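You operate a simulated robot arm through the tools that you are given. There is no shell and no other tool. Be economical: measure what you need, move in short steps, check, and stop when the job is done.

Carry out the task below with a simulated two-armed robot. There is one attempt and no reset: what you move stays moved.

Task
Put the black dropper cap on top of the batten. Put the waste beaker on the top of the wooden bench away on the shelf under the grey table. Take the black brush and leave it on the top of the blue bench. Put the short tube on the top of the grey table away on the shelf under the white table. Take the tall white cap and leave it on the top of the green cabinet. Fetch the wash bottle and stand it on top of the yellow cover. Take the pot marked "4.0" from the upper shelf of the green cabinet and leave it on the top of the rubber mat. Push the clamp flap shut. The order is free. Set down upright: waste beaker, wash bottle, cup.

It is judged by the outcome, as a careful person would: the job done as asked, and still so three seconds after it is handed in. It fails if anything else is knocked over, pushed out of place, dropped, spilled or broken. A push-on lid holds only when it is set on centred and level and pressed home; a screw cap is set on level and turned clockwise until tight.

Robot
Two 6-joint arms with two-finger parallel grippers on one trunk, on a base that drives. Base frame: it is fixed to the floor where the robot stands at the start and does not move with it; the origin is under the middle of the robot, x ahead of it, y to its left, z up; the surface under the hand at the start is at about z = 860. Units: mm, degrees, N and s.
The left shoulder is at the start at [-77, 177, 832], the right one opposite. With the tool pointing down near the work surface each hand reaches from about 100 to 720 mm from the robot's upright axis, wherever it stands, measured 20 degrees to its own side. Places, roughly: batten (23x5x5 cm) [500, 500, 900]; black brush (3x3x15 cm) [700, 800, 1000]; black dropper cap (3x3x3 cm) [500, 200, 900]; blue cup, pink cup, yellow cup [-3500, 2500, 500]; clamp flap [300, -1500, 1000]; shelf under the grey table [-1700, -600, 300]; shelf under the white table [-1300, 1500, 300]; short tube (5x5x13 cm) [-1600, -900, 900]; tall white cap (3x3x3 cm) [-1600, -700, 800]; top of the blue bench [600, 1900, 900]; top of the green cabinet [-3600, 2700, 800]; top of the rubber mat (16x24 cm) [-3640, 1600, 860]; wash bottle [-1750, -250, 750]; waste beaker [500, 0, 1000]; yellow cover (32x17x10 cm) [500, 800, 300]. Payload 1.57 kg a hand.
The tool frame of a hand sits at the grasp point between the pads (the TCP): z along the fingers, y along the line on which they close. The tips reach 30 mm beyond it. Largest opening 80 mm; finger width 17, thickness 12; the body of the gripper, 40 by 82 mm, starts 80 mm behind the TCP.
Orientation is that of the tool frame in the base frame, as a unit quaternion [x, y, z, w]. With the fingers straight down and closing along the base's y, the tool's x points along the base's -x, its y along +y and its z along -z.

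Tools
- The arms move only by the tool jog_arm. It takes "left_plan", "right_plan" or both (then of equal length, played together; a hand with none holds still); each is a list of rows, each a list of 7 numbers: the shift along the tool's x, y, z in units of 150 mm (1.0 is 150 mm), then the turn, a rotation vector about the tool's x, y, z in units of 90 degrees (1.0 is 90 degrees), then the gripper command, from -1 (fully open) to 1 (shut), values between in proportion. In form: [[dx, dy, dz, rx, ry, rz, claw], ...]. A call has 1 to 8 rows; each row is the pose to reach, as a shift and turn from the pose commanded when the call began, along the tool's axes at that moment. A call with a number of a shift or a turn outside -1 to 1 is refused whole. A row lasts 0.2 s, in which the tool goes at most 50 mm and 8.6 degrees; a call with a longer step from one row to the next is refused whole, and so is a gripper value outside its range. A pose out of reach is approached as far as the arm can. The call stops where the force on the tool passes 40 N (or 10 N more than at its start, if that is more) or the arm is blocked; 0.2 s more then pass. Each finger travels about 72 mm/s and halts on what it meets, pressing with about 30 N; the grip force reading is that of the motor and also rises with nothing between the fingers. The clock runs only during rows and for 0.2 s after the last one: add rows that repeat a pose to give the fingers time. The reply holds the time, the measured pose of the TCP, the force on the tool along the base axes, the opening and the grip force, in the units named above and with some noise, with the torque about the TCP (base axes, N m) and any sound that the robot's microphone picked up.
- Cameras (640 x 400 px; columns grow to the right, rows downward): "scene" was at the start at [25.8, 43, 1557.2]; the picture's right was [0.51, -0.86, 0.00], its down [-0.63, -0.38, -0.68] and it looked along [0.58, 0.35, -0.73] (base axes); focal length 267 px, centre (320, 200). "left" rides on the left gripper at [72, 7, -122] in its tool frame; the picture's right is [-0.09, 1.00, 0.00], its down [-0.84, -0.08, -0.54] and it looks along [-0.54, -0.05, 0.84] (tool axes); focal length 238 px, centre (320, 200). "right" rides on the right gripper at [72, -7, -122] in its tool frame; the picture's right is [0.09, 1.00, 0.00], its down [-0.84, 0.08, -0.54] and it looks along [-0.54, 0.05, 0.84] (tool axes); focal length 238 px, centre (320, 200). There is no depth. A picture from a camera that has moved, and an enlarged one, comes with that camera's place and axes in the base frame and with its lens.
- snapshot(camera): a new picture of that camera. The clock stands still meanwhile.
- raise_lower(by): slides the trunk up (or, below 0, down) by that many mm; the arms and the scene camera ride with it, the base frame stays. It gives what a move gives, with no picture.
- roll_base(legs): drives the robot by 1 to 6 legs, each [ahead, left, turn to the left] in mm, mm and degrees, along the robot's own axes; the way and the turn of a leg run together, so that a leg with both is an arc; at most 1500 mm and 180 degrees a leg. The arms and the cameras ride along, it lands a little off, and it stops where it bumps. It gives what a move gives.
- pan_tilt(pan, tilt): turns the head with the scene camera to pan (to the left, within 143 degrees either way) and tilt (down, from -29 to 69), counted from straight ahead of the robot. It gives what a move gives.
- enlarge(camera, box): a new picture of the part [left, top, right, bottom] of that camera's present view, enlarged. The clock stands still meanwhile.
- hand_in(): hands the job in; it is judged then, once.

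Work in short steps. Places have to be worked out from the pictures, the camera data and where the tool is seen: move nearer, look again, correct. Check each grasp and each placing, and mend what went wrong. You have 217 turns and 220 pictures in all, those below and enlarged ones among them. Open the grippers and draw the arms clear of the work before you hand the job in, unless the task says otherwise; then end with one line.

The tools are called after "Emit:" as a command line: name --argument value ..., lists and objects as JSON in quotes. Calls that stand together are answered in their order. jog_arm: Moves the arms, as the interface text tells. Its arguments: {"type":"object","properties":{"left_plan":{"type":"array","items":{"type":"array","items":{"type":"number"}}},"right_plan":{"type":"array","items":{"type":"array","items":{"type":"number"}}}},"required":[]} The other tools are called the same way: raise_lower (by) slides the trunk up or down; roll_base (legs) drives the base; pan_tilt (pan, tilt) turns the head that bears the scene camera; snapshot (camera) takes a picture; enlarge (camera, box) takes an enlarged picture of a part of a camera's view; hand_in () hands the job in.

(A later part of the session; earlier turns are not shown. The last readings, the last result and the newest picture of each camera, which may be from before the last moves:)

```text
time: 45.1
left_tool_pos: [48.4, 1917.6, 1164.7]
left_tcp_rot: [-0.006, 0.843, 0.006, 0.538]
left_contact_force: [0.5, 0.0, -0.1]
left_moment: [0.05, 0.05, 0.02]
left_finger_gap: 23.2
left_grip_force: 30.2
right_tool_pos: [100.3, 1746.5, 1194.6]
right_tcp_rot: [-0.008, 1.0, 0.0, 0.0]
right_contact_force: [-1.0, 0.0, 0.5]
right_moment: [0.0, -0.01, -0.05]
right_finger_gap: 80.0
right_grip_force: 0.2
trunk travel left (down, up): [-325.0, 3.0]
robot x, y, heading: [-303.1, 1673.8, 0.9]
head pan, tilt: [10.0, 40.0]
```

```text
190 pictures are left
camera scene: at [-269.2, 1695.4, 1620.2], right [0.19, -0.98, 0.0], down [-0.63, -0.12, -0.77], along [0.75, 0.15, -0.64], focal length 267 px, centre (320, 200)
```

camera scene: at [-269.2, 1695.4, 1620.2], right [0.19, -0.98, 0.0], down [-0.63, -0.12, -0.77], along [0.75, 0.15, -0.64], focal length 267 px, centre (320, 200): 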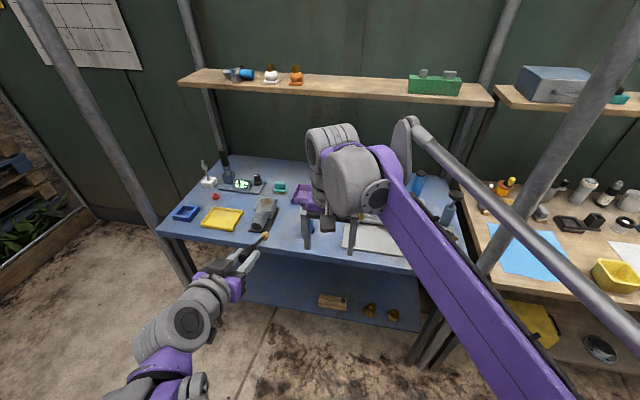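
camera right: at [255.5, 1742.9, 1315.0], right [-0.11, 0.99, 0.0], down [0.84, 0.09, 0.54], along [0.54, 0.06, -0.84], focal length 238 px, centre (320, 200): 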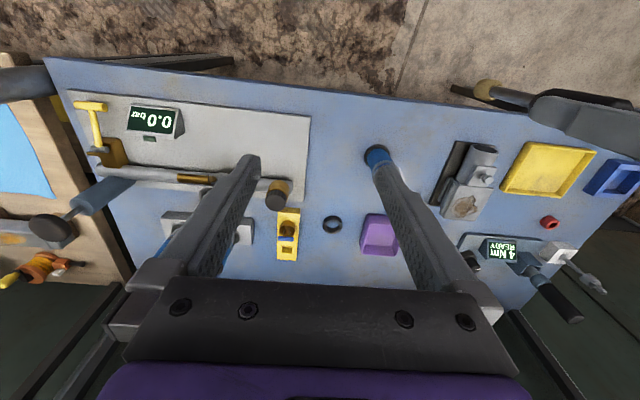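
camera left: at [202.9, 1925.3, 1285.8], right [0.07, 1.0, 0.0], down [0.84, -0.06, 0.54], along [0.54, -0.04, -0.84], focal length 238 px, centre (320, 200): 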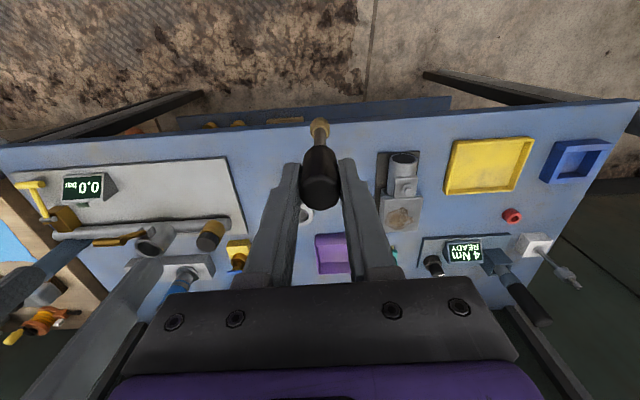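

The tilt works (65°). I add 15° more and lower the left hand, and move the right hand aside.

Emit:
jog_arm --left_plan '[[0.225, 0, 0.105, 0, -0.085, 0, 1], [0.45, 0, 0.21, 0, -0.17, 0, 1], [0.675, 0, 0.315, 0, -0.17, 0, 1], [0.906, 0, 0.423, 0, -0.17, 0, 1]]' --right_plan '[[0, -0.25, 0, 0, 0, 0, -1], [0, -0.5, 0, 0, 0, 0, -1], [0, -0.75, 0, 0, 0, 0, -1], [0, -1.0, 0, 0, 0, 0, -1]]'

Emit:
snapshot --camera "scene"

```text
time: 46.1
left_tool_pos: [69.0, 1924.8, 1033.4]
left_tcp_rot: [-0.006, 0.766, 0.008, 0.643]
left_contact_force: [0.2, -0.6, 0.5]
left_moment: [-0.01, 0.02, 0.0]
left_finger_gap: 23.3
left_grip_force: 30.3
left hand out of reach, approached as far as the arm can: row 4
right_tool_pos: [104.0, 1594.3, 1193.8]
right_tcp_rot: [-0.01, 1.0, 0.0, 0.0]
right_contact_force: [0.3, 0.0, 0.0]
right_moment: [-0.03, 0.02, 0.0]
right_finger_gap: 80.0
right_grip_force: 0.1
trunk travel left (down, up): [-325.0, 3.0]
robot x, y, heading: [-306.4, 1675.6, 0.9]
head pan, tilt: [10.0, 40.0]
```

```text
189 pictures are left
camera scene: at [-267.0, 1695.4, 1620.2], right [0.19, -0.98, 0.0], down [-0.63, -0.12, -0.77], along [0.75, 0.15, -0.64], focal length 267 px, centre (320, 200)
```

scene: 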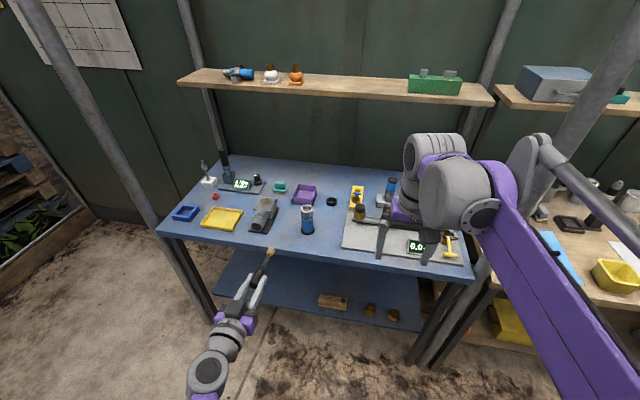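

Second free gap, between the grey item and blue cylinder (y≈1960), is directly ahead. I extend forward and lower, still short of the bench edge.

Emit:
jog_arm --left_plan '[[0.05, 0.05, 0.25, 0, 0, 0, 1], [0.1, 0.1, 0.5, 0, 0, 0, 1], [0.17, 0.2, 0.75, 0, 0, 0, 1], [0.231, 0.23, 0.99, 0, 0, 0, 1]]'

Emit:
snapshot --camera "scene"

```text
time: 47.1
left_tool_pos: [197.5, 1958.2, 982.9]
left_tcp_rot: [-0.006, 0.766, 0.007, 0.643]
left_contact_force: [0.6, 0.1, -0.3]
left_moment: [0.02, 0.06, -0.01]
left_finger_gap: 23.5
left_grip_force: 30.1
left hand out of reach, approached as far as the arm can: row 1, 2, 3, 4
right_tool_pos: [105.1, 1596.0, 1195.1]
right_tcp_rot: [-0.008, 1.0, 0.0, -0.001]
right_contact_force: [0.5, -0.3, 0.3]
right_moment: [-0.04, 0.0, -0.04]
right_finger_gap: 79.9
right_grip_force: 0.1
trunk travel left (down, up): [-325.0, 3.0]
robot x, y, heading: [-306.5, 1675.3, 0.9]
head pan, tilt: [10.0, 40.0]
```

```text
188 pictures are left
camera scene: at [-267.0, 1695.8, 1620.2], right [0.19, -0.98, 0.0], down [-0.63, -0.12, -0.77], along [0.75, 0.15, -0.64], focal length 267 px, centre (320, 200)
```

scene: 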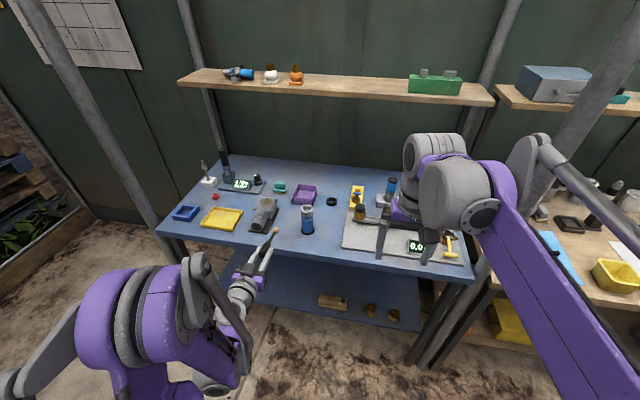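

Arm-limited there, so I use the base and trunk: drive ahead 200 mm, then lower the trunk.

Emit:
roll_base --legs '[[200, 0, -1]]'

Emit:
raise_lower --by -70

Emit:
snapshot --camera "scene"

Emit:
snapshot --camera "left"

```text
time: 48.7
left_tool_pos: [397.3, 1950.1, 983.5]
left_tcp_rot: [0.001, 0.766, 0.002, 0.643]
left_contact_force: [0.2, 0.1, -0.6]
left_moment: [-0.01, 0.02, 0.01]
left_finger_gap: 23.5
left_grip_force: 29.6
right_tool_pos: [300.1, 1589.6, 1193.8]
right_tcp_rot: [0.0, 1.0, 0.0, 0.0]
right_contact_force: [-1.0, -0.3, 1.0]
right_moment: [0.03, 0.01, -0.01]
right_finger_gap: 80.0
right_grip_force: 0.1
trunk travel left (down, up): [-325.0, 3.0]
robot x, y, heading: [-112.2, 1681.2, -0.0]
head pan, tilt: [10.0, 40.0]
```

```text
time: 49.8
left_tool_pos: [399.0, 1950.6, 913.6]
left_tcp_rot: [0.001, 0.766, 0.002, 0.643]
left_contact_force: [1.0, 0.4, -0.3]
left_moment: [-0.01, -0.03, 0.0]
left_finger_gap: 23.7
left_grip_force: 30.3
right_tool_pos: [299.6, 1589.7, 1123.9]
right_tcp_rot: [0.0, 1.0, 0.0, 0.0]
right_contact_force: [1.3, 0.2, 1.2]
right_moment: [-0.02, -0.02, -0.02]
right_finger_gap: 80.0
right_grip_force: 0.0
trunk travel left (down, up): [-255.0, 73.0]
robot x, y, heading: [-110.1, 1680.6, 0.2]
head pan, tilt: [10.0, 40.0]
```

```text
187 pictures are left
camera scene: at [-67.2, 1696.5, 1545.5], right [0.17, -0.98, 0.0], down [-0.63, -0.11, -0.77], along [0.75, 0.13, -0.64], focal length 267 px, centre (320, 200)
```

scene: 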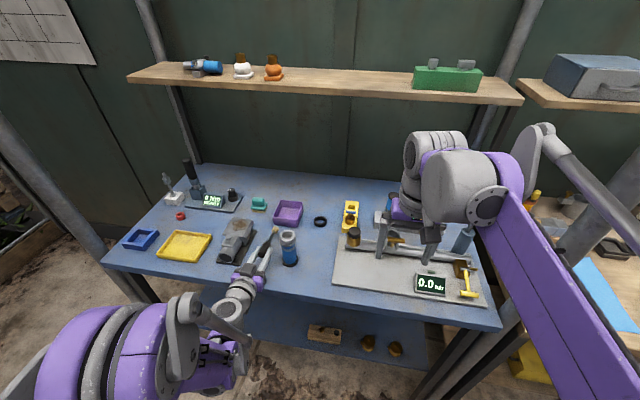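

```text
186 pictures are left
camera left: at [265.8, 1956.0, 864.0], right [0.01, 1.0, 0.09], down [-0.39, -0.08, 0.92], along [0.92, -0.05, 0.39], focal length 238 px, centre (320, 200)
```

left: 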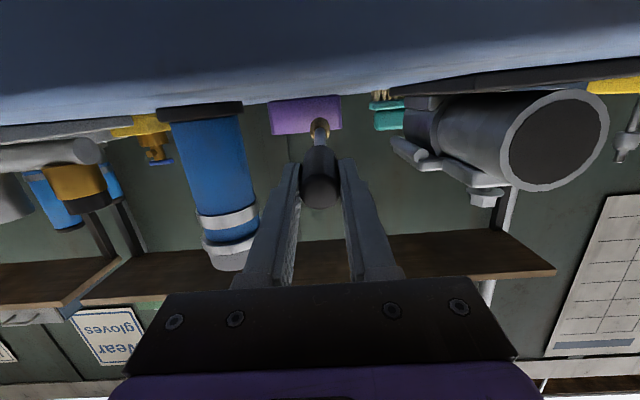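

The bench surface is about z=870 and the brush tip is some 10 mm above it, clear of neighbours. I lower the trunk in small steps until it touches.

Emit:
raise_lower --by -9

Emit:
raise_lower --by -5

Emit:
enlarge --camera "scene" --box '[200, 190, 360, 290]'

```text
time: 50.4
left_tool_pos: [397.8, 1950.5, 905.6]
left_tcp_rot: [0.0, 0.766, 0.002, 0.643]
left_contact_force: [-0.6, -0.4, 0.2]
left_moment: [0.03, 0.04, -0.01]
left_finger_gap: 23.3
left_grip_force: 30.1
right_tool_pos: [300.4, 1590.0, 1114.4]
right_tcp_rot: [0.001, 1.0, 0.0, 0.0]
right_contact_force: [-0.7, 0.3, -0.2]
right_moment: [0.01, 0.01, 0.02]
right_finger_gap: 79.9
right_grip_force: 0.1
trunk travel left (down, up): [-246.0, 82.0]
robot x, y, heading: [-111.0, 1678.7, -0.1]
head pan, tilt: [10.0, 40.0]
```

```text
time: 50.9
left_tool_pos: [398.9, 1950.1, 899.2]
left_tcp_rot: [0.001, 0.765, 0.001, 0.644]
left_contact_force: [-0.8, -0.2, -0.7]
left_moment: [-0.03, 0.03, 0.04]
left_finger_gap: 23.4
left_grip_force: 30.5
right_tool_pos: [300.8, 1590.9, 1111.1]
right_tcp_rot: [0.001, 1.0, 0.0, 0.0]
right_contact_force: [-0.8, 0.0, -0.1]
right_moment: [0.0, -0.01, -0.03]
right_finger_gap: 80.1
right_grip_force: 0.2
trunk travel left (down, up): [-241.0, 87.0]
robot x, y, heading: [-108.6, 1678.3, 0.0]
head pan, tilt: [10.0, 40.0]
```

```text
4.00 times, centred on (280, 240) of scene
camera zoom: at [-67.0, 1696.5, 1530.9], right [0.17, -0.98, 0.0], down [-0.63, -0.11, -0.77], along [0.75, 0.13, -0.64], focal length 1068 px, centre (480, 40)
```

zoom: 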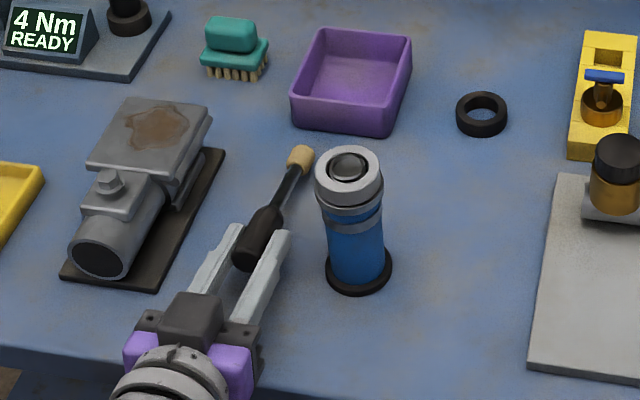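

Not touching yet; I continue in small steps.

Emit:
raise_lower --by -5

Emit:
raise_lower --by -4

Emit:
snapshot --camera "left"

```text
time: 51.5
left_tool_pos: [398.1, 1950.5, 895.5]
left_tcp_rot: [0.0, 0.765, 0.002, 0.644]
left_contact_force: [0.4, 0.1, -0.1]
left_moment: [-0.01, -0.02, -0.03]
left_finger_gap: 23.6
left_grip_force: 30.2
right_tool_pos: [300.1, 1590.3, 1105.3]
right_tcp_rot: [0.0, 1.0, -0.001, 0.0]
right_contact_force: [-0.5, -0.2, -1.0]
right_moment: [0.02, -0.02, -0.03]
right_finger_gap: 80.0
right_grip_force: 0.1
trunk travel left (down, up): [-236.0, 92.0]
robot x, y, heading: [-113.0, 1681.9, 0.3]
head pan, tilt: [10.0, 40.0]
```

```text
time: 52.0
left_tool_pos: [396.8, 1951.1, 891.5]
left_tcp_rot: [0.001, 0.766, 0.001, 0.643]
left_contact_force: [-1.5, 0.1, 2.0]
left_moment: [-0.02, -0.33, 0.03]
left_finger_gap: 23.4
left_grip_force: 30.2
right_tool_pos: [299.7, 1590.6, 1101.3]
right_tcp_rot: [0.0, 1.0, 0.0, -0.001]
right_contact_force: [0.2, -0.5, 0.2]
right_moment: [-0.02, -0.01, 0.03]
right_finger_gap: 80.3
right_grip_force: 0.1
trunk travel left (down, up): [-232.0, 96.0]
robot x, y, heading: [-109.9, 1681.0, -0.1]
head pan, tilt: [10.0, 40.0]
```

```text
184 pictures are left
camera left: at [265.1, 1955.9, 841.0], right [0.01, 1.0, 0.09], down [-0.39, -0.08, 0.92], along [0.92, -0.05, 0.39], focal length 238 px, centre (320, 200)
```

left: 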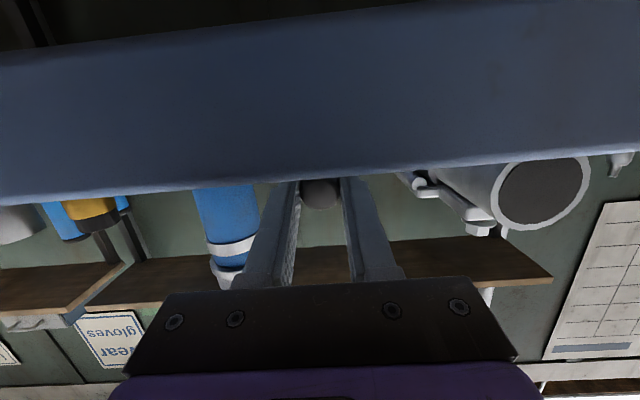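

The tip has touched (2 N). I lower a bit more, letting the brush pivot between the pads to lie flatter.

Emit:
raise_lower --by -5

Emit:
raise_lower --by -5

```text
time: 52.5
left_tool_pos: [397.8, 1950.2, 886.2]
left_tcp_rot: [0.002, 0.766, 0.001, 0.643]
left_contact_force: [-1.2, 0.0, 3.6]
left_moment: [0.01, -0.44, -0.02]
left_finger_gap: 23.5
left_grip_force: 29.9
right_tool_pos: [298.9, 1590.6, 1096.0]
right_tcp_rot: [0.0, 1.0, 0.001, 0.0]
right_contact_force: [0.3, 0.5, -0.3]
right_moment: [0.0, 0.03, 0.03]
right_finger_gap: 80.2
right_grip_force: 0.1
trunk travel left (down, up): [-227.0, 101.0]
robot x, y, heading: [-108.5, 1679.4, 0.2]
head pan, tilt: [10.0, 40.0]
```

```text
time: 53.1
left_tool_pos: [397.8, 1950.3, 879.8]
left_tcp_rot: [0.001, 0.765, 0.001, 0.644]
left_contact_force: [-0.9, -0.2, 1.9]
left_moment: [0.03, -0.38, 0.05]
left_finger_gap: 23.5
left_grip_force: 29.9
right_tool_pos: [299.6, 1590.4, 1091.9]
right_tcp_rot: [0.0, 1.0, -0.001, 0.0]
right_contact_force: [0.1, 0.6, -0.6]
right_moment: [-0.01, -0.02, 0.01]
right_finger_gap: 80.3
right_grip_force: 0.0
trunk travel left (down, up): [-222.0, 106.0]
robot x, y, heading: [-110.0, 1680.2, 0.3]
head pan, tilt: [10.0, 40.0]
```

It's pivoting nicely. One more 4 mm, then release to a small opening.

Emit:
raise_lower --by -4

Emit:
jog_arm --left_plan '[[0, 0, 0, 0, 0, 0, 0.3], [0, 0, 0, 0, 0, 0, 0.1], [0, 0, 0, 0, 0, 0, 0.0], [0, 0, 0, 0, 0, 0, 0.0]]'

Emit:
enlarge --camera "scene" --box '[200, 190, 360, 290]'

```text
time: 53.6
left_tool_pos: [397.2, 1951.1, 877.2]
left_tcp_rot: [0.0, 0.766, 0.002, 0.643]
left_contact_force: [-1.5, 0.5, 2.1]
left_moment: [0.01, -0.31, -0.01]
left_finger_gap: 23.6
left_grip_force: 29.8
right_tool_pos: [300.5, 1591.1, 1087.2]
right_tcp_rot: [0.0, 1.0, 0.0, 0.0]
right_contact_force: [0.3, -0.5, 0.0]
right_moment: [0.0, -0.02, 0.01]
right_finger_gap: 79.9
right_grip_force: 0.0
trunk travel left (down, up): [-218.0, 110.0]
robot x, y, heading: [-109.5, 1682.0, 0.1]
head pan, tilt: [10.0, 40.0]
```

```text
time: 54.6
left_tool_pos: [398.0, 1950.2, 876.6]
left_tcp_rot: [0.0, 0.766, 0.002, 0.643]
left_contact_force: [0.6, -0.2, -0.2]
left_moment: [0.01, 0.0, -0.01]
left_finger_gap: 40.0
left_grip_force: 0.0
right_tool_pos: [299.7, 1590.7, 1086.4]
right_tcp_rot: [0.0, 1.0, 0.0, 0.0]
right_contact_force: [-0.6, -0.1, 0.7]
right_moment: [-0.02, 0.0, 0.02]
right_finger_gap: 79.8
right_grip_force: 0.1
trunk travel left (down, up): [-218.0, 110.0]
robot x, y, heading: [-106.5, 1678.9, 0.2]
head pan, tilt: [10.0, 40.0]
```

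```text
4.00 times, centred on (280, 240) of scene
camera zoom: at [-66.5, 1696.5, 1508.1], right [0.17, -0.98, 0.0], down [-0.63, -0.11, -0.77], along [0.75, 0.13, -0.64], focal length 1068 px, centre (480, 40)
```

zoom: 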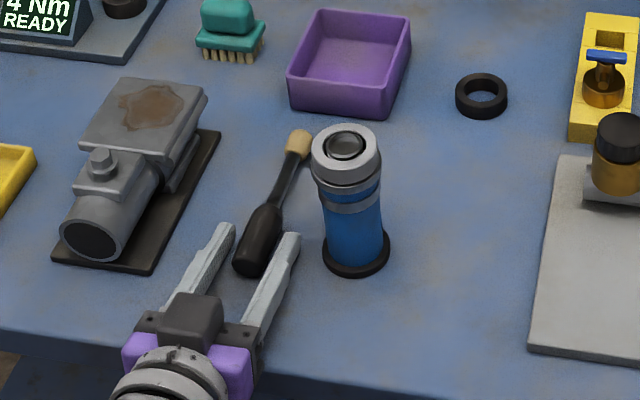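

The brush lies on the bench. I back straight out and check it.

Emit:
roll_base --legs '[[-350, 0, 0]]'

Emit:
snapshot --camera "scene"

```text
time: 56.9
left_tool_pos: [46.8, 1950.5, 878.4]
left_tcp_rot: [0.0, 0.765, 0.002, 0.644]
left_contact_force: [-0.1, 0.1, 0.2]
left_moment: [0.03, 0.04, -0.01]
left_finger_gap: 40.1
left_grip_force: 0.1
right_tool_pos: [-51.1, 1589.9, 1087.0]
right_tcp_rot: [-0.001, 1.0, 0.0, 0.0]
right_contact_force: [-0.1, -0.1, 0.0]
right_moment: [-0.01, -0.01, -0.04]
right_finger_gap: 80.0
right_grip_force: 0.0
trunk travel left (down, up): [-218.0, 110.0]
robot x, y, heading: [-457.4, 1679.4, 0.2]
head pan, tilt: [10.0, 40.0]
```

```text
182 pictures are left
camera scene: at [-418.1, 1696.2, 1508.1], right [0.18, -0.98, 0.0], down [-0.63, -0.11, -0.77], along [0.75, 0.13, -0.64], focal length 267 px, centre (320, 200)
```

scene: 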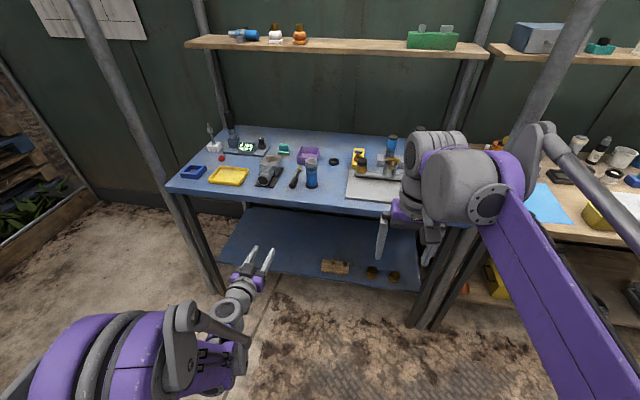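

Brush is in place. I straighten the left hand back to pointing down and raise the trunk, then drive back to the wooden bench for the beaker.

Emit:
raise_lower --by 57

Emit:
jog_arm --left_plan '[[-0.1, 0, 0, 0, 0.09, 0, -0.5], [-0.3, 0, 0, 0, 0.18, 0, -0.5], [-0.5, 0, 0, 0, 0.27, 0, -0.5], [-0.7, 0, 0, 0, 0.36, 0, -0.5], [-0.9, 0, 0, 0, 0.45, 0, -0.5], [-1.0, 0, 0, 0, 0.54, 0, -0.5], [-1.0, 0, 0, 0, 0.63, 0, -0.5], [-1.0, 0, 0, 0, 0.72, 0, -0.5]]'

Emit:
jog_arm --left_plan '[[0, 0, 0, 0, 0.08, 0, -1], [0, 0, -0.3, 0, 0.167, 0, -1], [0, 0, -0.6, 0, 0.167, 0, -1]]'

```text
time: 57.8
left_tool_pos: [47.3, 1949.9, 933.6]
left_tcp_rot: [0.001, 0.766, 0.001, 0.643]
left_contact_force: [-0.2, 0.4, -0.2]
left_moment: [0.03, 0.0, -0.02]
left_finger_gap: 40.0
left_grip_force: 0.1
right_tool_pos: [-52.8, 1590.5, 1144.4]
right_tcp_rot: [0.0, 1.0, 0.0, 0.001]
right_contact_force: [-0.2, 0.3, -0.2]
right_moment: [0.01, -0.04, -0.03]
right_finger_gap: 80.0
right_grip_force: 0.0
trunk travel left (down, up): [-275.0, 53.0]
robot x, y, heading: [-463.2, 1676.7, 0.2]
head pan, tilt: [10.0, 40.0]
```

```text
time: 59.6
left_tool_pos: [74.1, 1951.4, 1080.8]
left_tcp_rot: [-0.002, 0.991, 0.002, 0.131]
left_contact_force: [1.0, 0.7, 0.5]
left_moment: [-0.01, 0.04, -0.01]
left_finger_gap: 60.1
left_grip_force: 0.0
right_tool_pos: [-49.5, 1590.8, 1144.4]
right_tcp_rot: [-0.001, 1.0, 0.0, 0.0]
right_contact_force: [0.1, 0.2, 0.2]
right_moment: [0.01, 0.0, -0.02]
right_finger_gap: 80.4
right_grip_force: 0.2
trunk travel left (down, up): [-275.0, 53.0]
robot x, y, heading: [-459.4, 1679.0, 0.1]
head pan, tilt: [10.0, 40.0]
```

```text
time: 60.4
left_tool_pos: [48.7, 1950.6, 1168.5]
left_tcp_rot: [-0.001, 1.0, 0.003, 0.001]
left_contact_force: [-0.4, -0.1, 1.0]
left_moment: [-0.01, -0.03, 0.03]
left_finger_gap: 80.1
left_grip_force: 0.1
right_tool_pos: [-52.0, 1590.9, 1144.0]
right_tcp_rot: [0.0, 1.0, 0.0, 0.001]
right_contact_force: [-0.9, -0.6, -0.6]
right_moment: [-0.01, -0.01, -0.01]
right_finger_gap: 80.0
right_grip_force: 0.1
trunk travel left (down, up): [-275.0, 53.0]
robot x, y, heading: [-459.2, 1680.1, 0.0]
head pan, tilt: [10.0, 40.0]
```

Now back to the wooden bench for the beaker.

Emit:
roll_base --legs '[[0, -1500, 0], [0, -40, 0], [400, 0, 0]]'

Emit:
snapshot --camera "right"

Emit:
pan_tilt --pan -10 --tilt 50

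Emit:
snapshot --camera "scene"

```text
time: 76.3
left_tool_pos: [444.7, 416.0, 1169.0]
left_tcp_rot: [0.006, 1.0, 0.002, 0.003]
left_contact_force: [-0.6, -0.5, -1.1]
left_moment: [0.0, 0.0, 0.0]
left_finger_gap: 79.7
left_grip_force: 0.1
right_tool_pos: [339.8, 57.4, 1144.3]
right_tcp_rot: [0.006, 1.0, 0.0, 0.001]
right_contact_force: [-0.3, 0.0, 0.4]
right_moment: [0.02, 0.01, 0.04]
right_finger_gap: 80.1
right_grip_force: 0.1
trunk travel left (down, up): [-275.0, 53.0]
robot x, y, heading: [-68.6, 148.9, -0.7]
head pan, tilt: [10.0, 40.0]
```

```text
181 pictures are left
camera right: at [267.5, 52.2, 1265.3], right [-0.08, 1.0, 0.0], down [0.84, 0.07, 0.54], along [0.54, 0.04, -0.84], focal length 238 px, centre (320, 200)
```

right: 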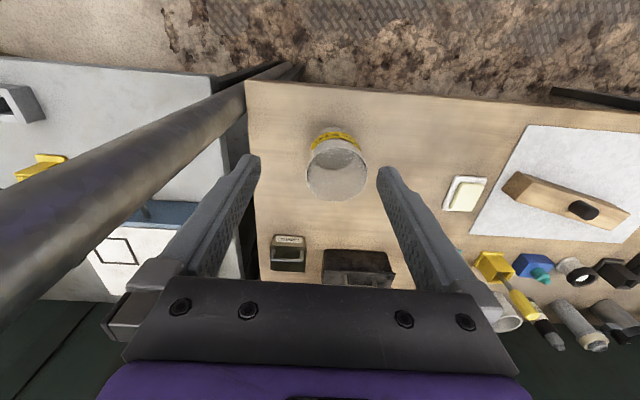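

```text
time: 77.1
left_tool_pos: [445.5, 415.0, 1170.0]
left_tcp_rot: [0.006, 1.0, 0.002, 0.003]
left_contact_force: [0.0, -0.5, 0.9]
left_moment: [0.0, -0.03, 0.01]
left_finger_gap: 79.7
left_grip_force: 0.1
right_tool_pos: [340.6, 57.5, 1144.3]
right_tcp_rot: [0.006, 1.0, 0.0, -0.001]
right_contact_force: [0.2, 0.5, 0.9]
right_moment: [0.01, 0.0, 0.02]
right_finger_gap: 80.0
right_grip_force: 0.1
trunk travel left (down, up): [-275.0, 53.0]
robot x, y, heading: [-69.7, 153.0, -0.7]
head pan, tilt: [-10.0, 50.0]
```

```text
180 pictures are left
camera scene: at [-35.0, 140.6, 1553.1], right [-0.19, -0.98, 0.0], down [-0.75, 0.14, -0.64], along [0.63, -0.12, -0.77], focal length 267 px, centre (320, 200)
```

scene: 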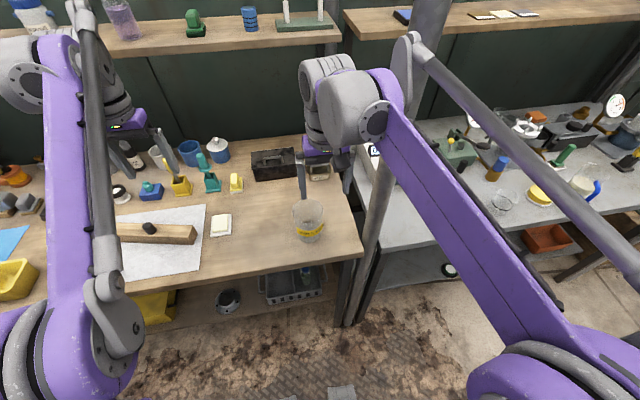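

I zoom on the beaker to size it.

Emit:
enlarge --camera "right" --box '[260, 110, 420, 210]'

Emit:
enlarge --camera "scene" --box '[260, 180, 360, 260]'

```text
4.00 times, centred on (340, 160) of right
camera zoom: at [267.4, 52.2, 1265.5], right [-0.08, 1.0, 0.0], down [0.84, 0.07, 0.54], along [0.54, 0.04, -0.84], focal length 953 px, centre (240, 360)
```

zoom: 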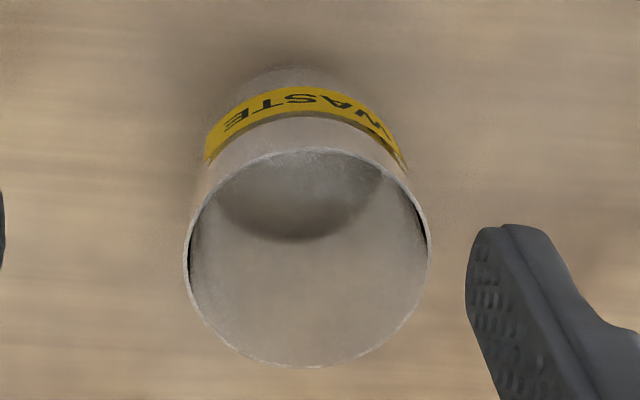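

```text
5.00 times, centred on (310, 220) of scene
camera zoom: at [-35.0, 140.6, 1553.1], right [-0.19, -0.98, 0.0], down [-0.75, 0.14, -0.64], along [0.63, -0.12, -0.77], focal length 1334 px, centre (370, 100)
```

zoom: 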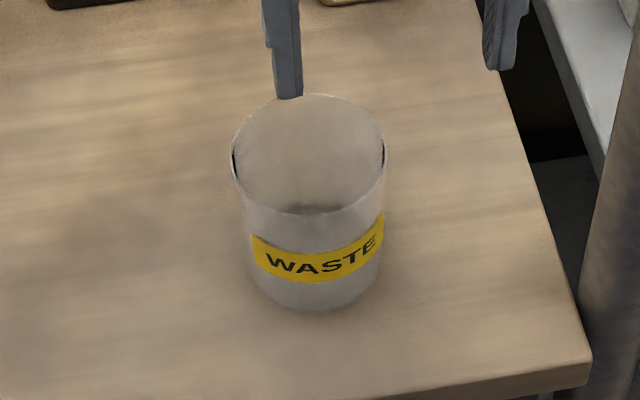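

Rim is 88 mm wide at [424,88,951], too wide for a straight grasp, so I'll pinch its wall. Before choosing the grip I look back toward the grey table.

Emit:
pan_tilt --pan -140 --tilt 22

Emit:
snapshot --camera "scene"

Emit:
enlarge --camera "scene" --box '[330, 100, 570, 250]'

```text
time: 79.2
left_tool_pos: [446.0, 416.4, 1167.2]
left_tcp_rot: [0.006, 1.0, 0.002, 0.003]
left_contact_force: [0.0, -0.1, -0.6]
left_moment: [0.01, 0.0, 0.01]
left_finger_gap: 79.8
left_grip_force: 0.0
right_tool_pos: [338.7, 57.7, 1144.6]
right_tcp_rot: [0.005, 1.0, 0.0, 0.0]
right_contact_force: [0.0, 0.5, 0.0]
right_moment: [-0.01, -0.01, -0.01]
right_finger_gap: 80.1
right_grip_force: 0.0
trunk travel left (down, up): [-275.0, 53.0]
robot x, y, heading: [-67.6, 153.9, -0.6]
head pan, tilt: [-140.0, 22.0]
```

```text
177 pictures are left
camera scene: at [-182.4, 96.0, 1595.4], right [-0.63, 0.77, 0.0], down [0.29, 0.24, -0.93], along [-0.72, -0.59, -0.37], focal length 267 px, centre (320, 200)
```

scene: 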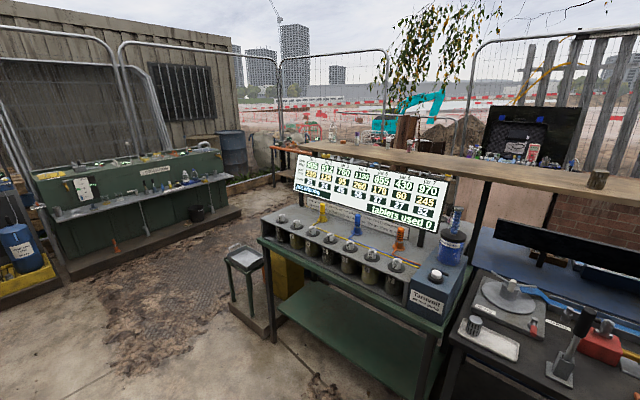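

```text
2.67 times, centred on (450, 175) of scene
camera zoom: at [-182.4, 96.0, 1595.4], right [-0.63, 0.77, 0.0], down [0.29, 0.24, -0.93], along [-0.72, -0.59, -0.37], focal length 712 px, centre (-27, 267)
```

zoom: 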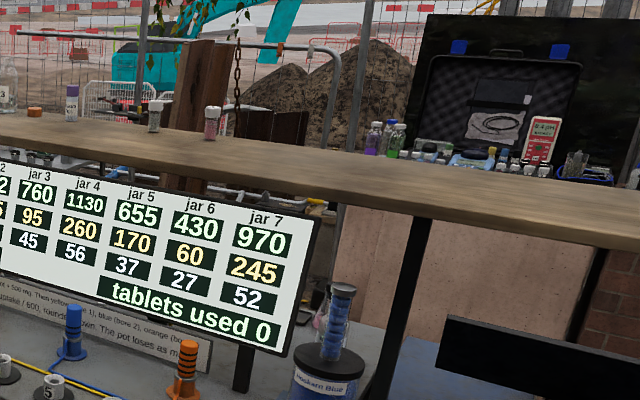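

The grey table is the one with the green lower shelf and display, roughly 450 mm clearance above the shelf. I'll pinch the beaker's right wall with the hand tilted 30° forward, so it can go under the table later. First the pre-grasp pose.

Emit:
jog_arm --right_plan '[[-0.05, -0.02, 0.2, 0, -0.083, 0, 0], [-0.1, -0.04, 0.4, 0, -0.166, 0, 0], [-0.17, -0.06, 0.6, 0, -0.25, 0, 0], [-0.227, -0.08, 0.807, 0, -0.333, 0, 0]]'

Emit:
snapshot --camera "right"

Emit:
pan_tilt --pan -10 --tilt 50

Emit:
enlarge --camera "scene" --box '[220, 160, 380, 260]'

```text
time: 80.2
left_tool_pos: [445.4, 417.2, 1167.1]
left_tcp_rot: [0.007, 1.0, 0.002, 0.003]
left_contact_force: [-0.9, 1.2, -0.9]
left_moment: [0.0, 0.01, -0.02]
left_finger_gap: 79.9
left_grip_force: 0.1
right_tool_pos: [374.1, 44.8, 1021.8]
right_tcp_rot: [0.006, 0.966, -0.002, 0.259]
right_contact_force: [0.2, -0.4, 0.0]
right_moment: [-0.04, 0.0, 0.01]
right_finger_gap: 39.9
right_grip_force: 0.1
trunk travel left (down, up): [-275.0, 53.0]
robot x, y, heading: [-68.2, 151.9, -0.8]
head pan, tilt: [-140.0, 22.0]
```

```text
175 pictures are left
camera right: at [249.7, 40.7, 1090.8], right [-0.07, 1.0, -0.05], down [0.45, 0.07, 0.89], along [0.89, 0.04, -0.46], focal length 238 px, centre (320, 200)
```

right: 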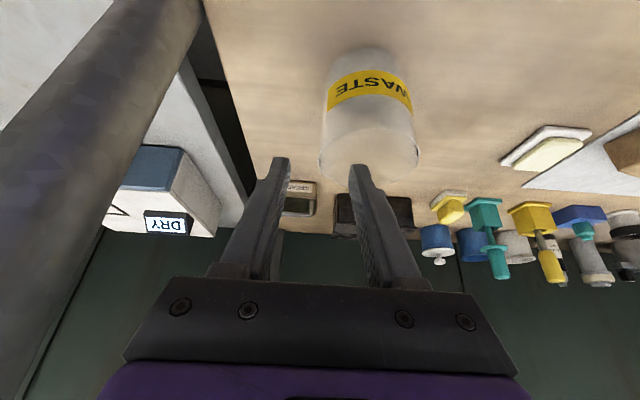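

```text
time: 82.4
left_tool_pos: [445.8, 415.5, 1167.8]
left_tcp_rot: [0.006, 1.0, 0.002, 0.003]
left_contact_force: [0.0, -0.2, -0.1]
left_moment: [0.0, 0.0, 0.03]
left_finger_gap: 80.2
left_grip_force: 0.1
right_tool_pos: [373.7, 46.3, 1022.0]
right_tcp_rot: [0.005, 0.966, -0.001, 0.259]
right_contact_force: [0.4, 0.2, -0.4]
right_moment: [0.0, 0.04, 0.02]
right_finger_gap: 40.1
right_grip_force: 0.0
trunk travel left (down, up): [-275.0, 53.0]
robot x, y, heading: [-64.4, 148.1, -0.6]
head pan, tilt: [-10.0, 50.0]
```

```text
4.00 times, centred on (300, 210) of scene
camera zoom: at [-34.9, 140.5, 1553.1], right [-0.19, -0.98, 0.0], down [-0.75, 0.14, -0.64], along [0.63, -0.12, -0.77], focal length 1068 px, centre (400, 160)
```

zoom: 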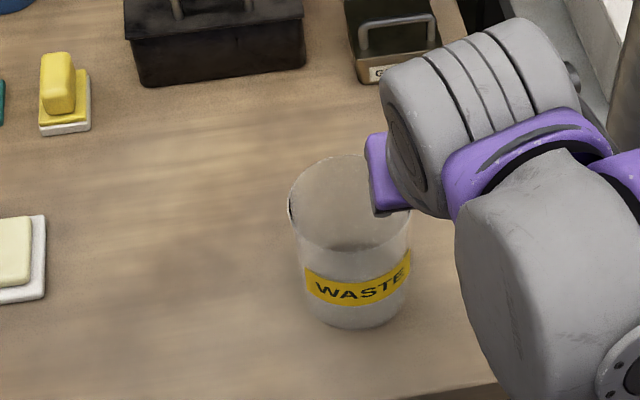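

Beaker's right wall is at y≈46, aligned with the gap between fingers. I advance along the tool axis and close.

Emit:
jog_arm --right_plan '[[0, 0, 0.2, 0, 0, 0, 0], [0, 0, 0.4, 0, 0, 0, 0], [0, 0, 0.55, 0, 0, 0, 0], [0, 0, 0.67, 0, 0, 0, 0]]'

Emit:
snapshot --camera "right"

```text
time: 83.4
left_tool_pos: [445.5, 416.5, 1167.8]
left_tcp_rot: [0.006, 1.0, 0.001, 0.001]
left_contact_force: [-0.2, -0.2, 0.1]
left_moment: [0.0, 0.0, -0.03]
left_finger_gap: 79.8
left_grip_force: 0.0
right_tool_pos: [425.1, 45.5, 936.1]
right_tcp_rot: [0.007, 0.966, -0.002, 0.258]
right_contact_force: [0.7, 0.6, 0.5]
right_moment: [0.0, 0.01, -0.01]
right_finger_gap: 40.1
right_grip_force: 0.1
trunk travel left (down, up): [-275.0, 53.0]
robot x, y, heading: [-71.1, 151.1, -0.8]
head pan, tilt: [-10.0, 50.0]
```

```text
173 pictures are left
camera right: at [301.1, 40.1, 1004.4], right [-0.07, 1.0, -0.05], down [0.46, 0.07, 0.89], along [0.89, 0.04, -0.46], focal length 238 px, centre (320, 200)
```

right: 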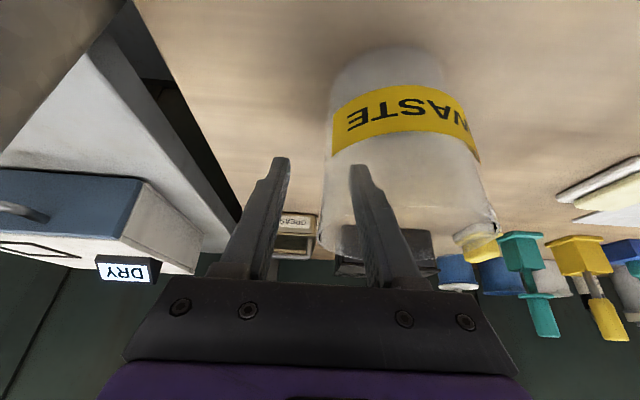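

The wall lies between the fingers with no contact. I close.

Emit:
jog_arm --right_plan '[[0, 0, 0, 0, 0, 0, 0.4], [0, 0, 0, 0, 0, 0, 0.7], [0, 0, 0, 0, 0, 0, 1], [0, 0, 0, 0, 0, 0, 1], [0, 0, 0, 0, 0, 0, 1]]'

Emit:
snapshot --camera "right"

```text
time: 84.6
left_tool_pos: [445.2, 416.6, 1168.0]
left_tcp_rot: [0.006, 1.0, 0.002, 0.002]
left_contact_force: [-0.1, -0.2, 0.6]
left_moment: [0.01, 0.04, -0.02]
left_finger_gap: 79.8
left_grip_force: 0.1
right_tool_pos: [424.3, 45.6, 935.7]
right_tcp_rot: [0.006, 0.966, -0.002, 0.259]
right_contact_force: [-0.4, 1.2, 4.0]
right_moment: [0.41, 0.04, -0.11]
right_finger_gap: 12.1
right_grip_force: 29.3
trunk travel left (down, up): [-275.0, 53.0]
robot x, y, heading: [-69.0, 152.3, -0.7]
head pan, tilt: [-10.0, 50.0]
```

```text
172 pictures are left
camera right: at [300.4, 40.3, 1004.9], right [-0.07, 1.0, -0.05], down [0.45, 0.07, 0.89], along [0.89, 0.04, -0.46], focal length 238 px, centre (320, 200)
```

right: 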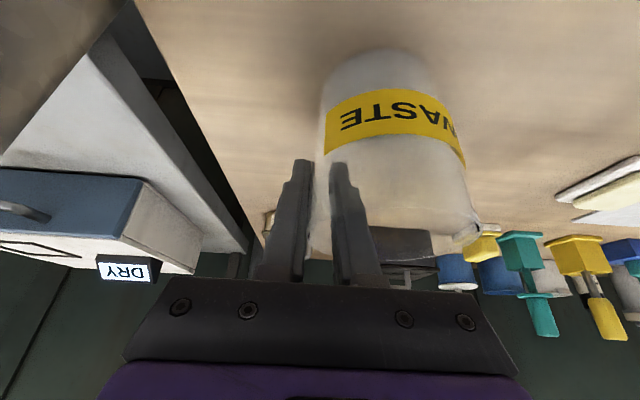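

Pinched with a 12 mm gap. I lift a little and check it hangs level.

Emit:
jog_arm --right_plan '[[-0.1, 0, -0.173, 0, 0, 0, 1], [-0.2, 0, -0.346, 0, 0, 0, 1]]'

Emit:
snapshot --camera "right"

Emit:
enlarge --camera "scene" --box '[220, 160, 380, 260]'

```text
time: 85.2
left_tool_pos: [445.9, 416.2, 1167.1]
left_tcp_rot: [0.006, 1.0, 0.002, 0.003]
left_contact_force: [0.1, 0.6, -0.8]
left_moment: [-0.03, 0.03, -0.01]
left_finger_gap: 80.3
left_grip_force: 0.0
right_tool_pos: [424.5, 43.0, 995.5]
right_tcp_rot: [0.006, 0.966, -0.001, 0.259]
right_contact_force: [-1.0, 0.1, -0.4]
right_moment: [-0.03, -0.01, -0.04]
right_finger_gap: 12.0
right_grip_force: 29.0
trunk travel left (down, up): [-275.0, 53.0]
robot x, y, heading: [-65.9, 156.3, -0.8]
head pan, tilt: [-10.0, 50.0]
```

```text
171 pictures are left
camera right: at [300.6, 38.9, 1064.6], right [-0.07, 1.0, -0.05], down [0.46, 0.07, 0.89], along [0.89, 0.04, -0.46], focal length 238 px, centre (320, 200)
```

right: 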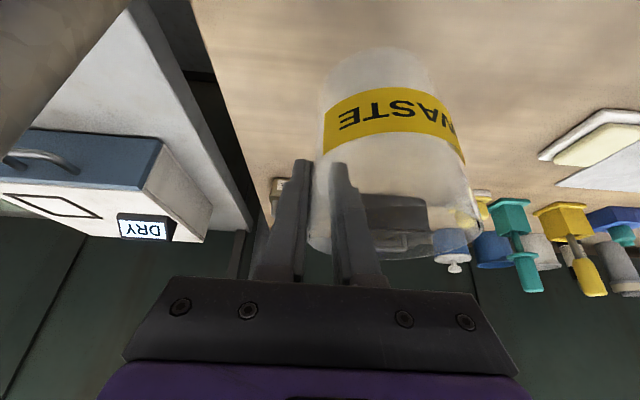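

```text
4.00 times, centred on (300, 210) of scene
camera zoom: at [-35.1, 140.5, 1553.1], right [-0.19, -0.98, 0.0], down [-0.75, 0.14, -0.64], along [0.63, -0.12, -0.77], focal length 1068 px, centre (400, 160)
```

zoom: 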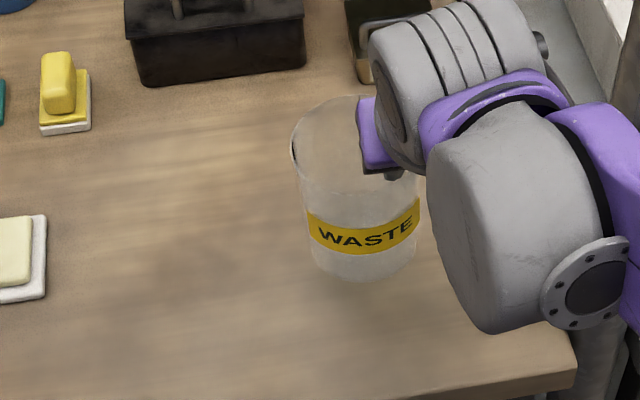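

It holds. I raise and retract, back off, and turn around to face the grey table.

Emit:
jog_arm --right_plan '[[0.03, 0, -0.22, 0, 0, 0, 1], [0.06, 0, -0.44, 0, 0, 0, 1], [0.08, 0, -0.66, 0, 0, 0, 1]]'

Emit:
roll_base --legs '[[-300, 0, 0], [0, 0, 90], [0, 0, 89]]'

Emit:
pan_tilt --pan 0 --tilt 35

Emit:
snapshot --camera "scene"

Emit:
snapshot --camera "right"

```text
time: 86.0
left_tool_pos: [443.8, 415.4, 1168.1]
left_tcp_rot: [0.006, 1.0, 0.002, 0.004]
left_contact_force: [-0.2, 0.9, -0.5]
left_moment: [0.03, 0.0, 0.02]
left_finger_gap: 79.9
left_grip_force: 0.1
right_tool_pos: [363.5, 45.7, 1075.4]
right_tcp_rot: [0.006, 0.966, -0.002, 0.259]
right_contact_force: [-0.5, 0.4, -0.7]
right_moment: [0.0, 0.02, 0.03]
right_finger_gap: 11.9
right_grip_force: 28.7
trunk travel left (down, up): [-275.0, 53.0]
robot x, y, heading: [-68.6, 152.2, -1.0]
head pan, tilt: [-10.0, 50.0]
```

```text
time: 95.6
left_tool_pos: [-892.7, -88.0, 1167.9]
left_tcp_rot: [1.0, -0.023, -0.004, 0.002]
left_contact_force: [0.7, 0.3, 0.3]
left_moment: [0.03, 0.01, -0.02]
left_finger_gap: 80.1
left_grip_force: 0.0
right_tool_pos: [-798.3, 279.0, 1075.6]
right_tcp_rot: [0.966, -0.024, -0.259, -0.006]
right_contact_force: [0.1, -0.4, -0.7]
right_moment: [0.03, -0.03, -0.03]
right_finger_gap: 11.4
right_grip_force: 29.6
trunk travel left (down, up): [-275.0, 53.0]
robot x, y, heading: [-370.0, 156.7, 177.3]
head pan, tilt: [-10.0, 50.0]
```

```text
time: 96.4
left_tool_pos: [-891.6, -88.5, 1169.1]
left_tcp_rot: [1.0, -0.024, -0.003, 0.002]
left_contact_force: [0.7, 0.3, 0.2]
left_moment: [0.01, 0.03, 0.0]
left_finger_gap: 80.1
left_grip_force: 0.0
right_tool_pos: [-798.9, 278.3, 1076.9]
right_tcp_rot: [0.966, -0.023, -0.259, -0.006]
right_contact_force: [0.0, 0.6, -0.7]
right_moment: [0.02, 0.02, 0.02]
right_finger_gap: 11.6
right_grip_force: 29.2
trunk travel left (down, up): [-275.0, 53.0]
robot x, y, heading: [-368.0, 159.5, 177.1]
head pan, tilt: [0.0, 35.0]
```

```text
169 pictures are left
camera scene: at [-418.4, 160.8, 1574.7], right [0.05, 1.0, 0.0], down [0.57, -0.03, -0.82], along [-0.82, 0.04, -0.57], focal length 267 px, centre (320, 200)
```

scene: 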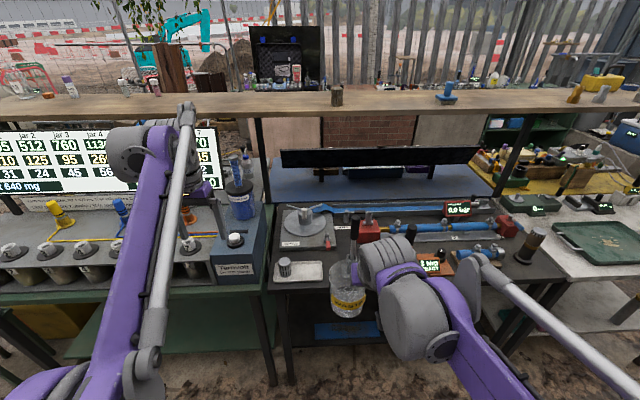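

```text
168 pictures are left
camera right: at [-675.9, 279.6, 1144.7], right [0.03, -1.0, -0.05], down [-0.46, -0.06, 0.89], along [-0.89, -0.01, -0.46], focal length 238 px, centre (320, 200)
```

right: 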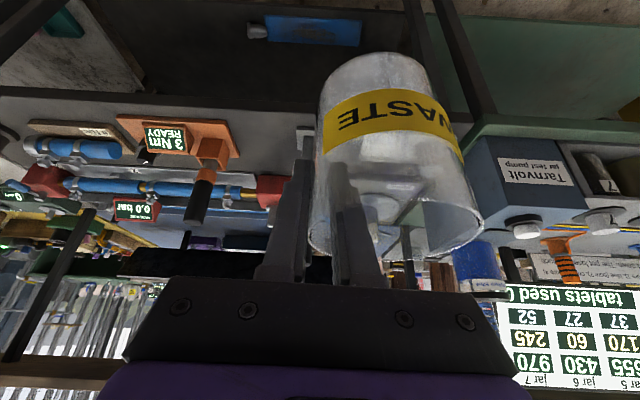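

The grey table (jars, display, green frame) lies to my left, centred near y=-570. I slide left along it.

Emit:
roll_base --legs '[[0, 650, 2]]'

Emit:
pan_tilt --pan 0 --tilt 40

Emit:
snapshot --camera "scene"

Emit:
snapshot --camera "left"

```text
time: 102.5
left_tool_pos: [-903.2, -758.3, 1167.6]
left_tcp_rot: [1.0, -0.005, -0.003, 0.001]
left_contact_force: [0.3, -0.9, -0.2]
left_moment: [0.0, -0.02, 0.0]
left_finger_gap: 79.7
left_grip_force: 0.1
right_tool_pos: [-821.4, -388.1, 1076.0]
right_tcp_rot: [0.966, -0.005, -0.259, -0.001]
right_contact_force: [0.0, -0.1, -0.2]
right_moment: [0.0, -0.02, -0.02]
right_finger_gap: 10.9
right_grip_force: 28.2
trunk travel left (down, up): [-275.0, 53.0]
robot x, y, heading: [-385.7, -492.3, 179.6]
head pan, tilt: [0.0, 35.0]
```

```text
time: 103.2
left_tool_pos: [-902.0, -757.0, 1168.2]
left_tcp_rot: [1.0, -0.005, -0.003, 0.002]
left_contact_force: [0.1, 0.4, -0.8]
left_moment: [-0.04, -0.01, -0.01]
left_finger_gap: 80.1
left_grip_force: 0.1
right_tool_pos: [-822.0, -387.4, 1075.1]
right_tcp_rot: [0.966, -0.005, -0.259, -0.001]
right_contact_force: [0.4, -0.2, -0.1]
right_moment: [0.0, 0.0, 0.0]
right_finger_gap: 10.9
right_grip_force: 28.7
trunk travel left (down, up): [-275.0, 53.0]
robot x, y, heading: [-390.6, -494.9, 179.3]
head pan, tilt: [0.0, 40.0]
```

```text
167 pictures are left
camera scene: at [-434.8, -491.0, 1567.3], right [0.01, 1.0, 0.0], down [0.64, -0.01, -0.77], along [-0.77, 0.01, -0.64], focal length 267 px, centre (320, 200)
```

scene: 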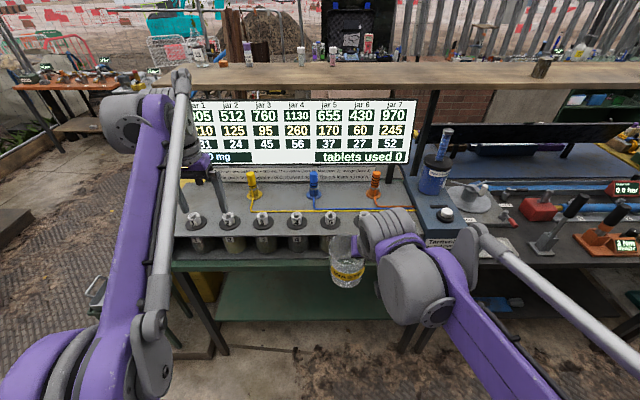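

```text
166 pictures are left
camera left: at [-830.6, -766.0, 1289.5], right [-0.1, -0.99, 0.0], down [-0.83, 0.09, 0.55], along [-0.54, 0.05, -0.84], focal length 238 px, centre (320, 200)
```

left: 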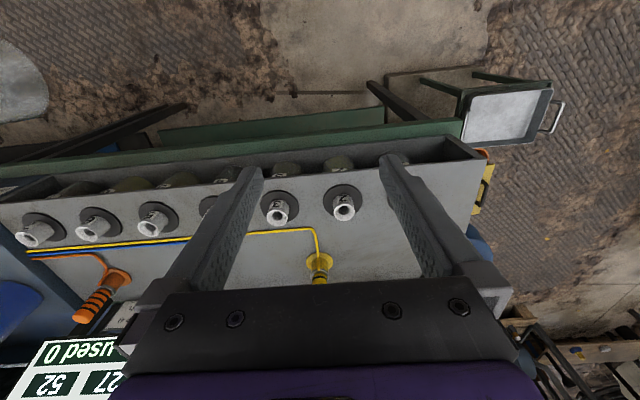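

The jar station is at x≈-1050, nearer than the grey table is said to be (x≈-1700). I need to see what is behind it; I zoom and pan left.

Emit:
enlarge --camera "scene" --box '[380, 40, 640, 220]'

Emit:
pan_tilt --pan 35 --tilt 20

Emit:
snapshot --camera "scene"

Emit:
pan_tilt --pan -45 --tilt 20

Emit:
snapshot --camera "scene"

```text
2.22 times, centred on (510, 130) of scene
camera zoom: at [-434.8, -491.0, 1567.3], right [0.01, 1.0, 0.0], down [0.64, -0.01, -0.77], along [-0.77, 0.01, -0.64], focal length 593 px, centre (-102, 356)
```

zoom: 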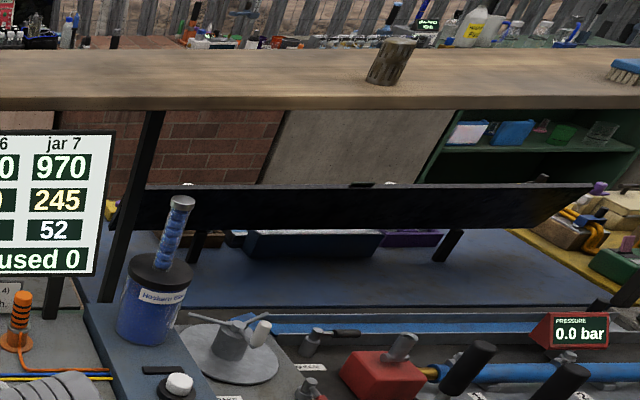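

```text
time: 104.2
left_tool_pos: [-902.2, -757.9, 1167.6]
left_tcp_rot: [1.0, -0.005, -0.003, 0.001]
left_contact_force: [0.8, 0.4, 0.1]
left_moment: [0.02, 0.04, 0.0]
left_finger_gap: 80.0
left_grip_force: 0.0
right_tool_pos: [-821.5, -386.3, 1075.8]
right_tcp_rot: [0.966, -0.005, -0.258, -0.001]
right_contact_force: [0.0, -0.4, -0.9]
right_moment: [0.04, -0.01, -0.02]
right_finger_gap: 10.8
right_grip_force: 28.4
trunk travel left (down, up): [-275.0, 53.0]
robot x, y, heading: [-386.8, -491.3, 179.6]
head pan, tilt: [35.0, 20.0]
```

```text
164 pictures are left
camera scene: at [-426.7, -544.4, 1598.6], right [-0.56, 0.83, 0.0], down [0.28, 0.19, -0.94], along [-0.78, -0.53, -0.34], focal length 267 px, centre (320, 200)
```

scene: 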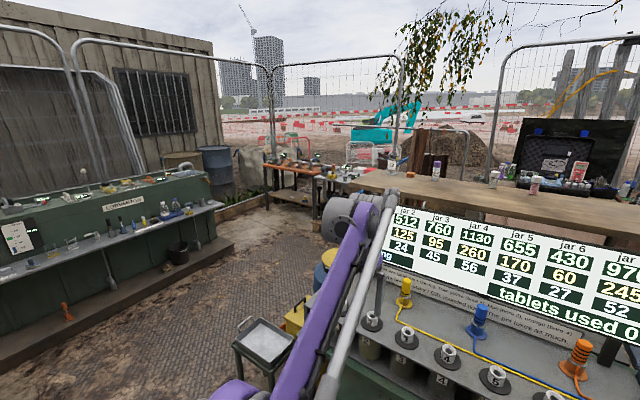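

```text
time: 105.7
left_tool_pos: [-902.9, -757.5, 1167.7]
left_tcp_rot: [1.0, -0.006, -0.002, 0.001]
left_contact_force: [0.6, 0.7, 0.2]
left_moment: [-0.01, 0.0, 0.01]
left_finger_gap: 79.9
left_grip_force: 0.0
right_tool_pos: [-822.0, -386.3, 1075.6]
right_tcp_rot: [0.966, -0.005, -0.259, -0.001]
right_contact_force: [0.1, -1.1, -0.7]
right_moment: [0.02, 0.0, 0.02]
right_finger_gap: 10.7
right_grip_force: 28.5
trunk travel left (down, up): [-275.0, 53.0]
robot x, y, heading: [-389.3, -491.3, 179.4]
head pan, tilt: [-45.0, 20.0]
```

```text
163 pictures are left
camera scene: at [-415.0, -425.3, 1598.7], right [0.71, 0.7, 0.0], down [0.24, -0.24, -0.94], along [-0.66, 0.67, -0.34], focal length 267 px, centre (320, 200)
```

scene: 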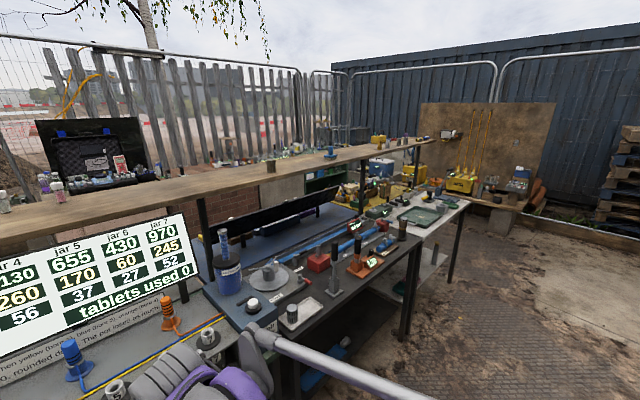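

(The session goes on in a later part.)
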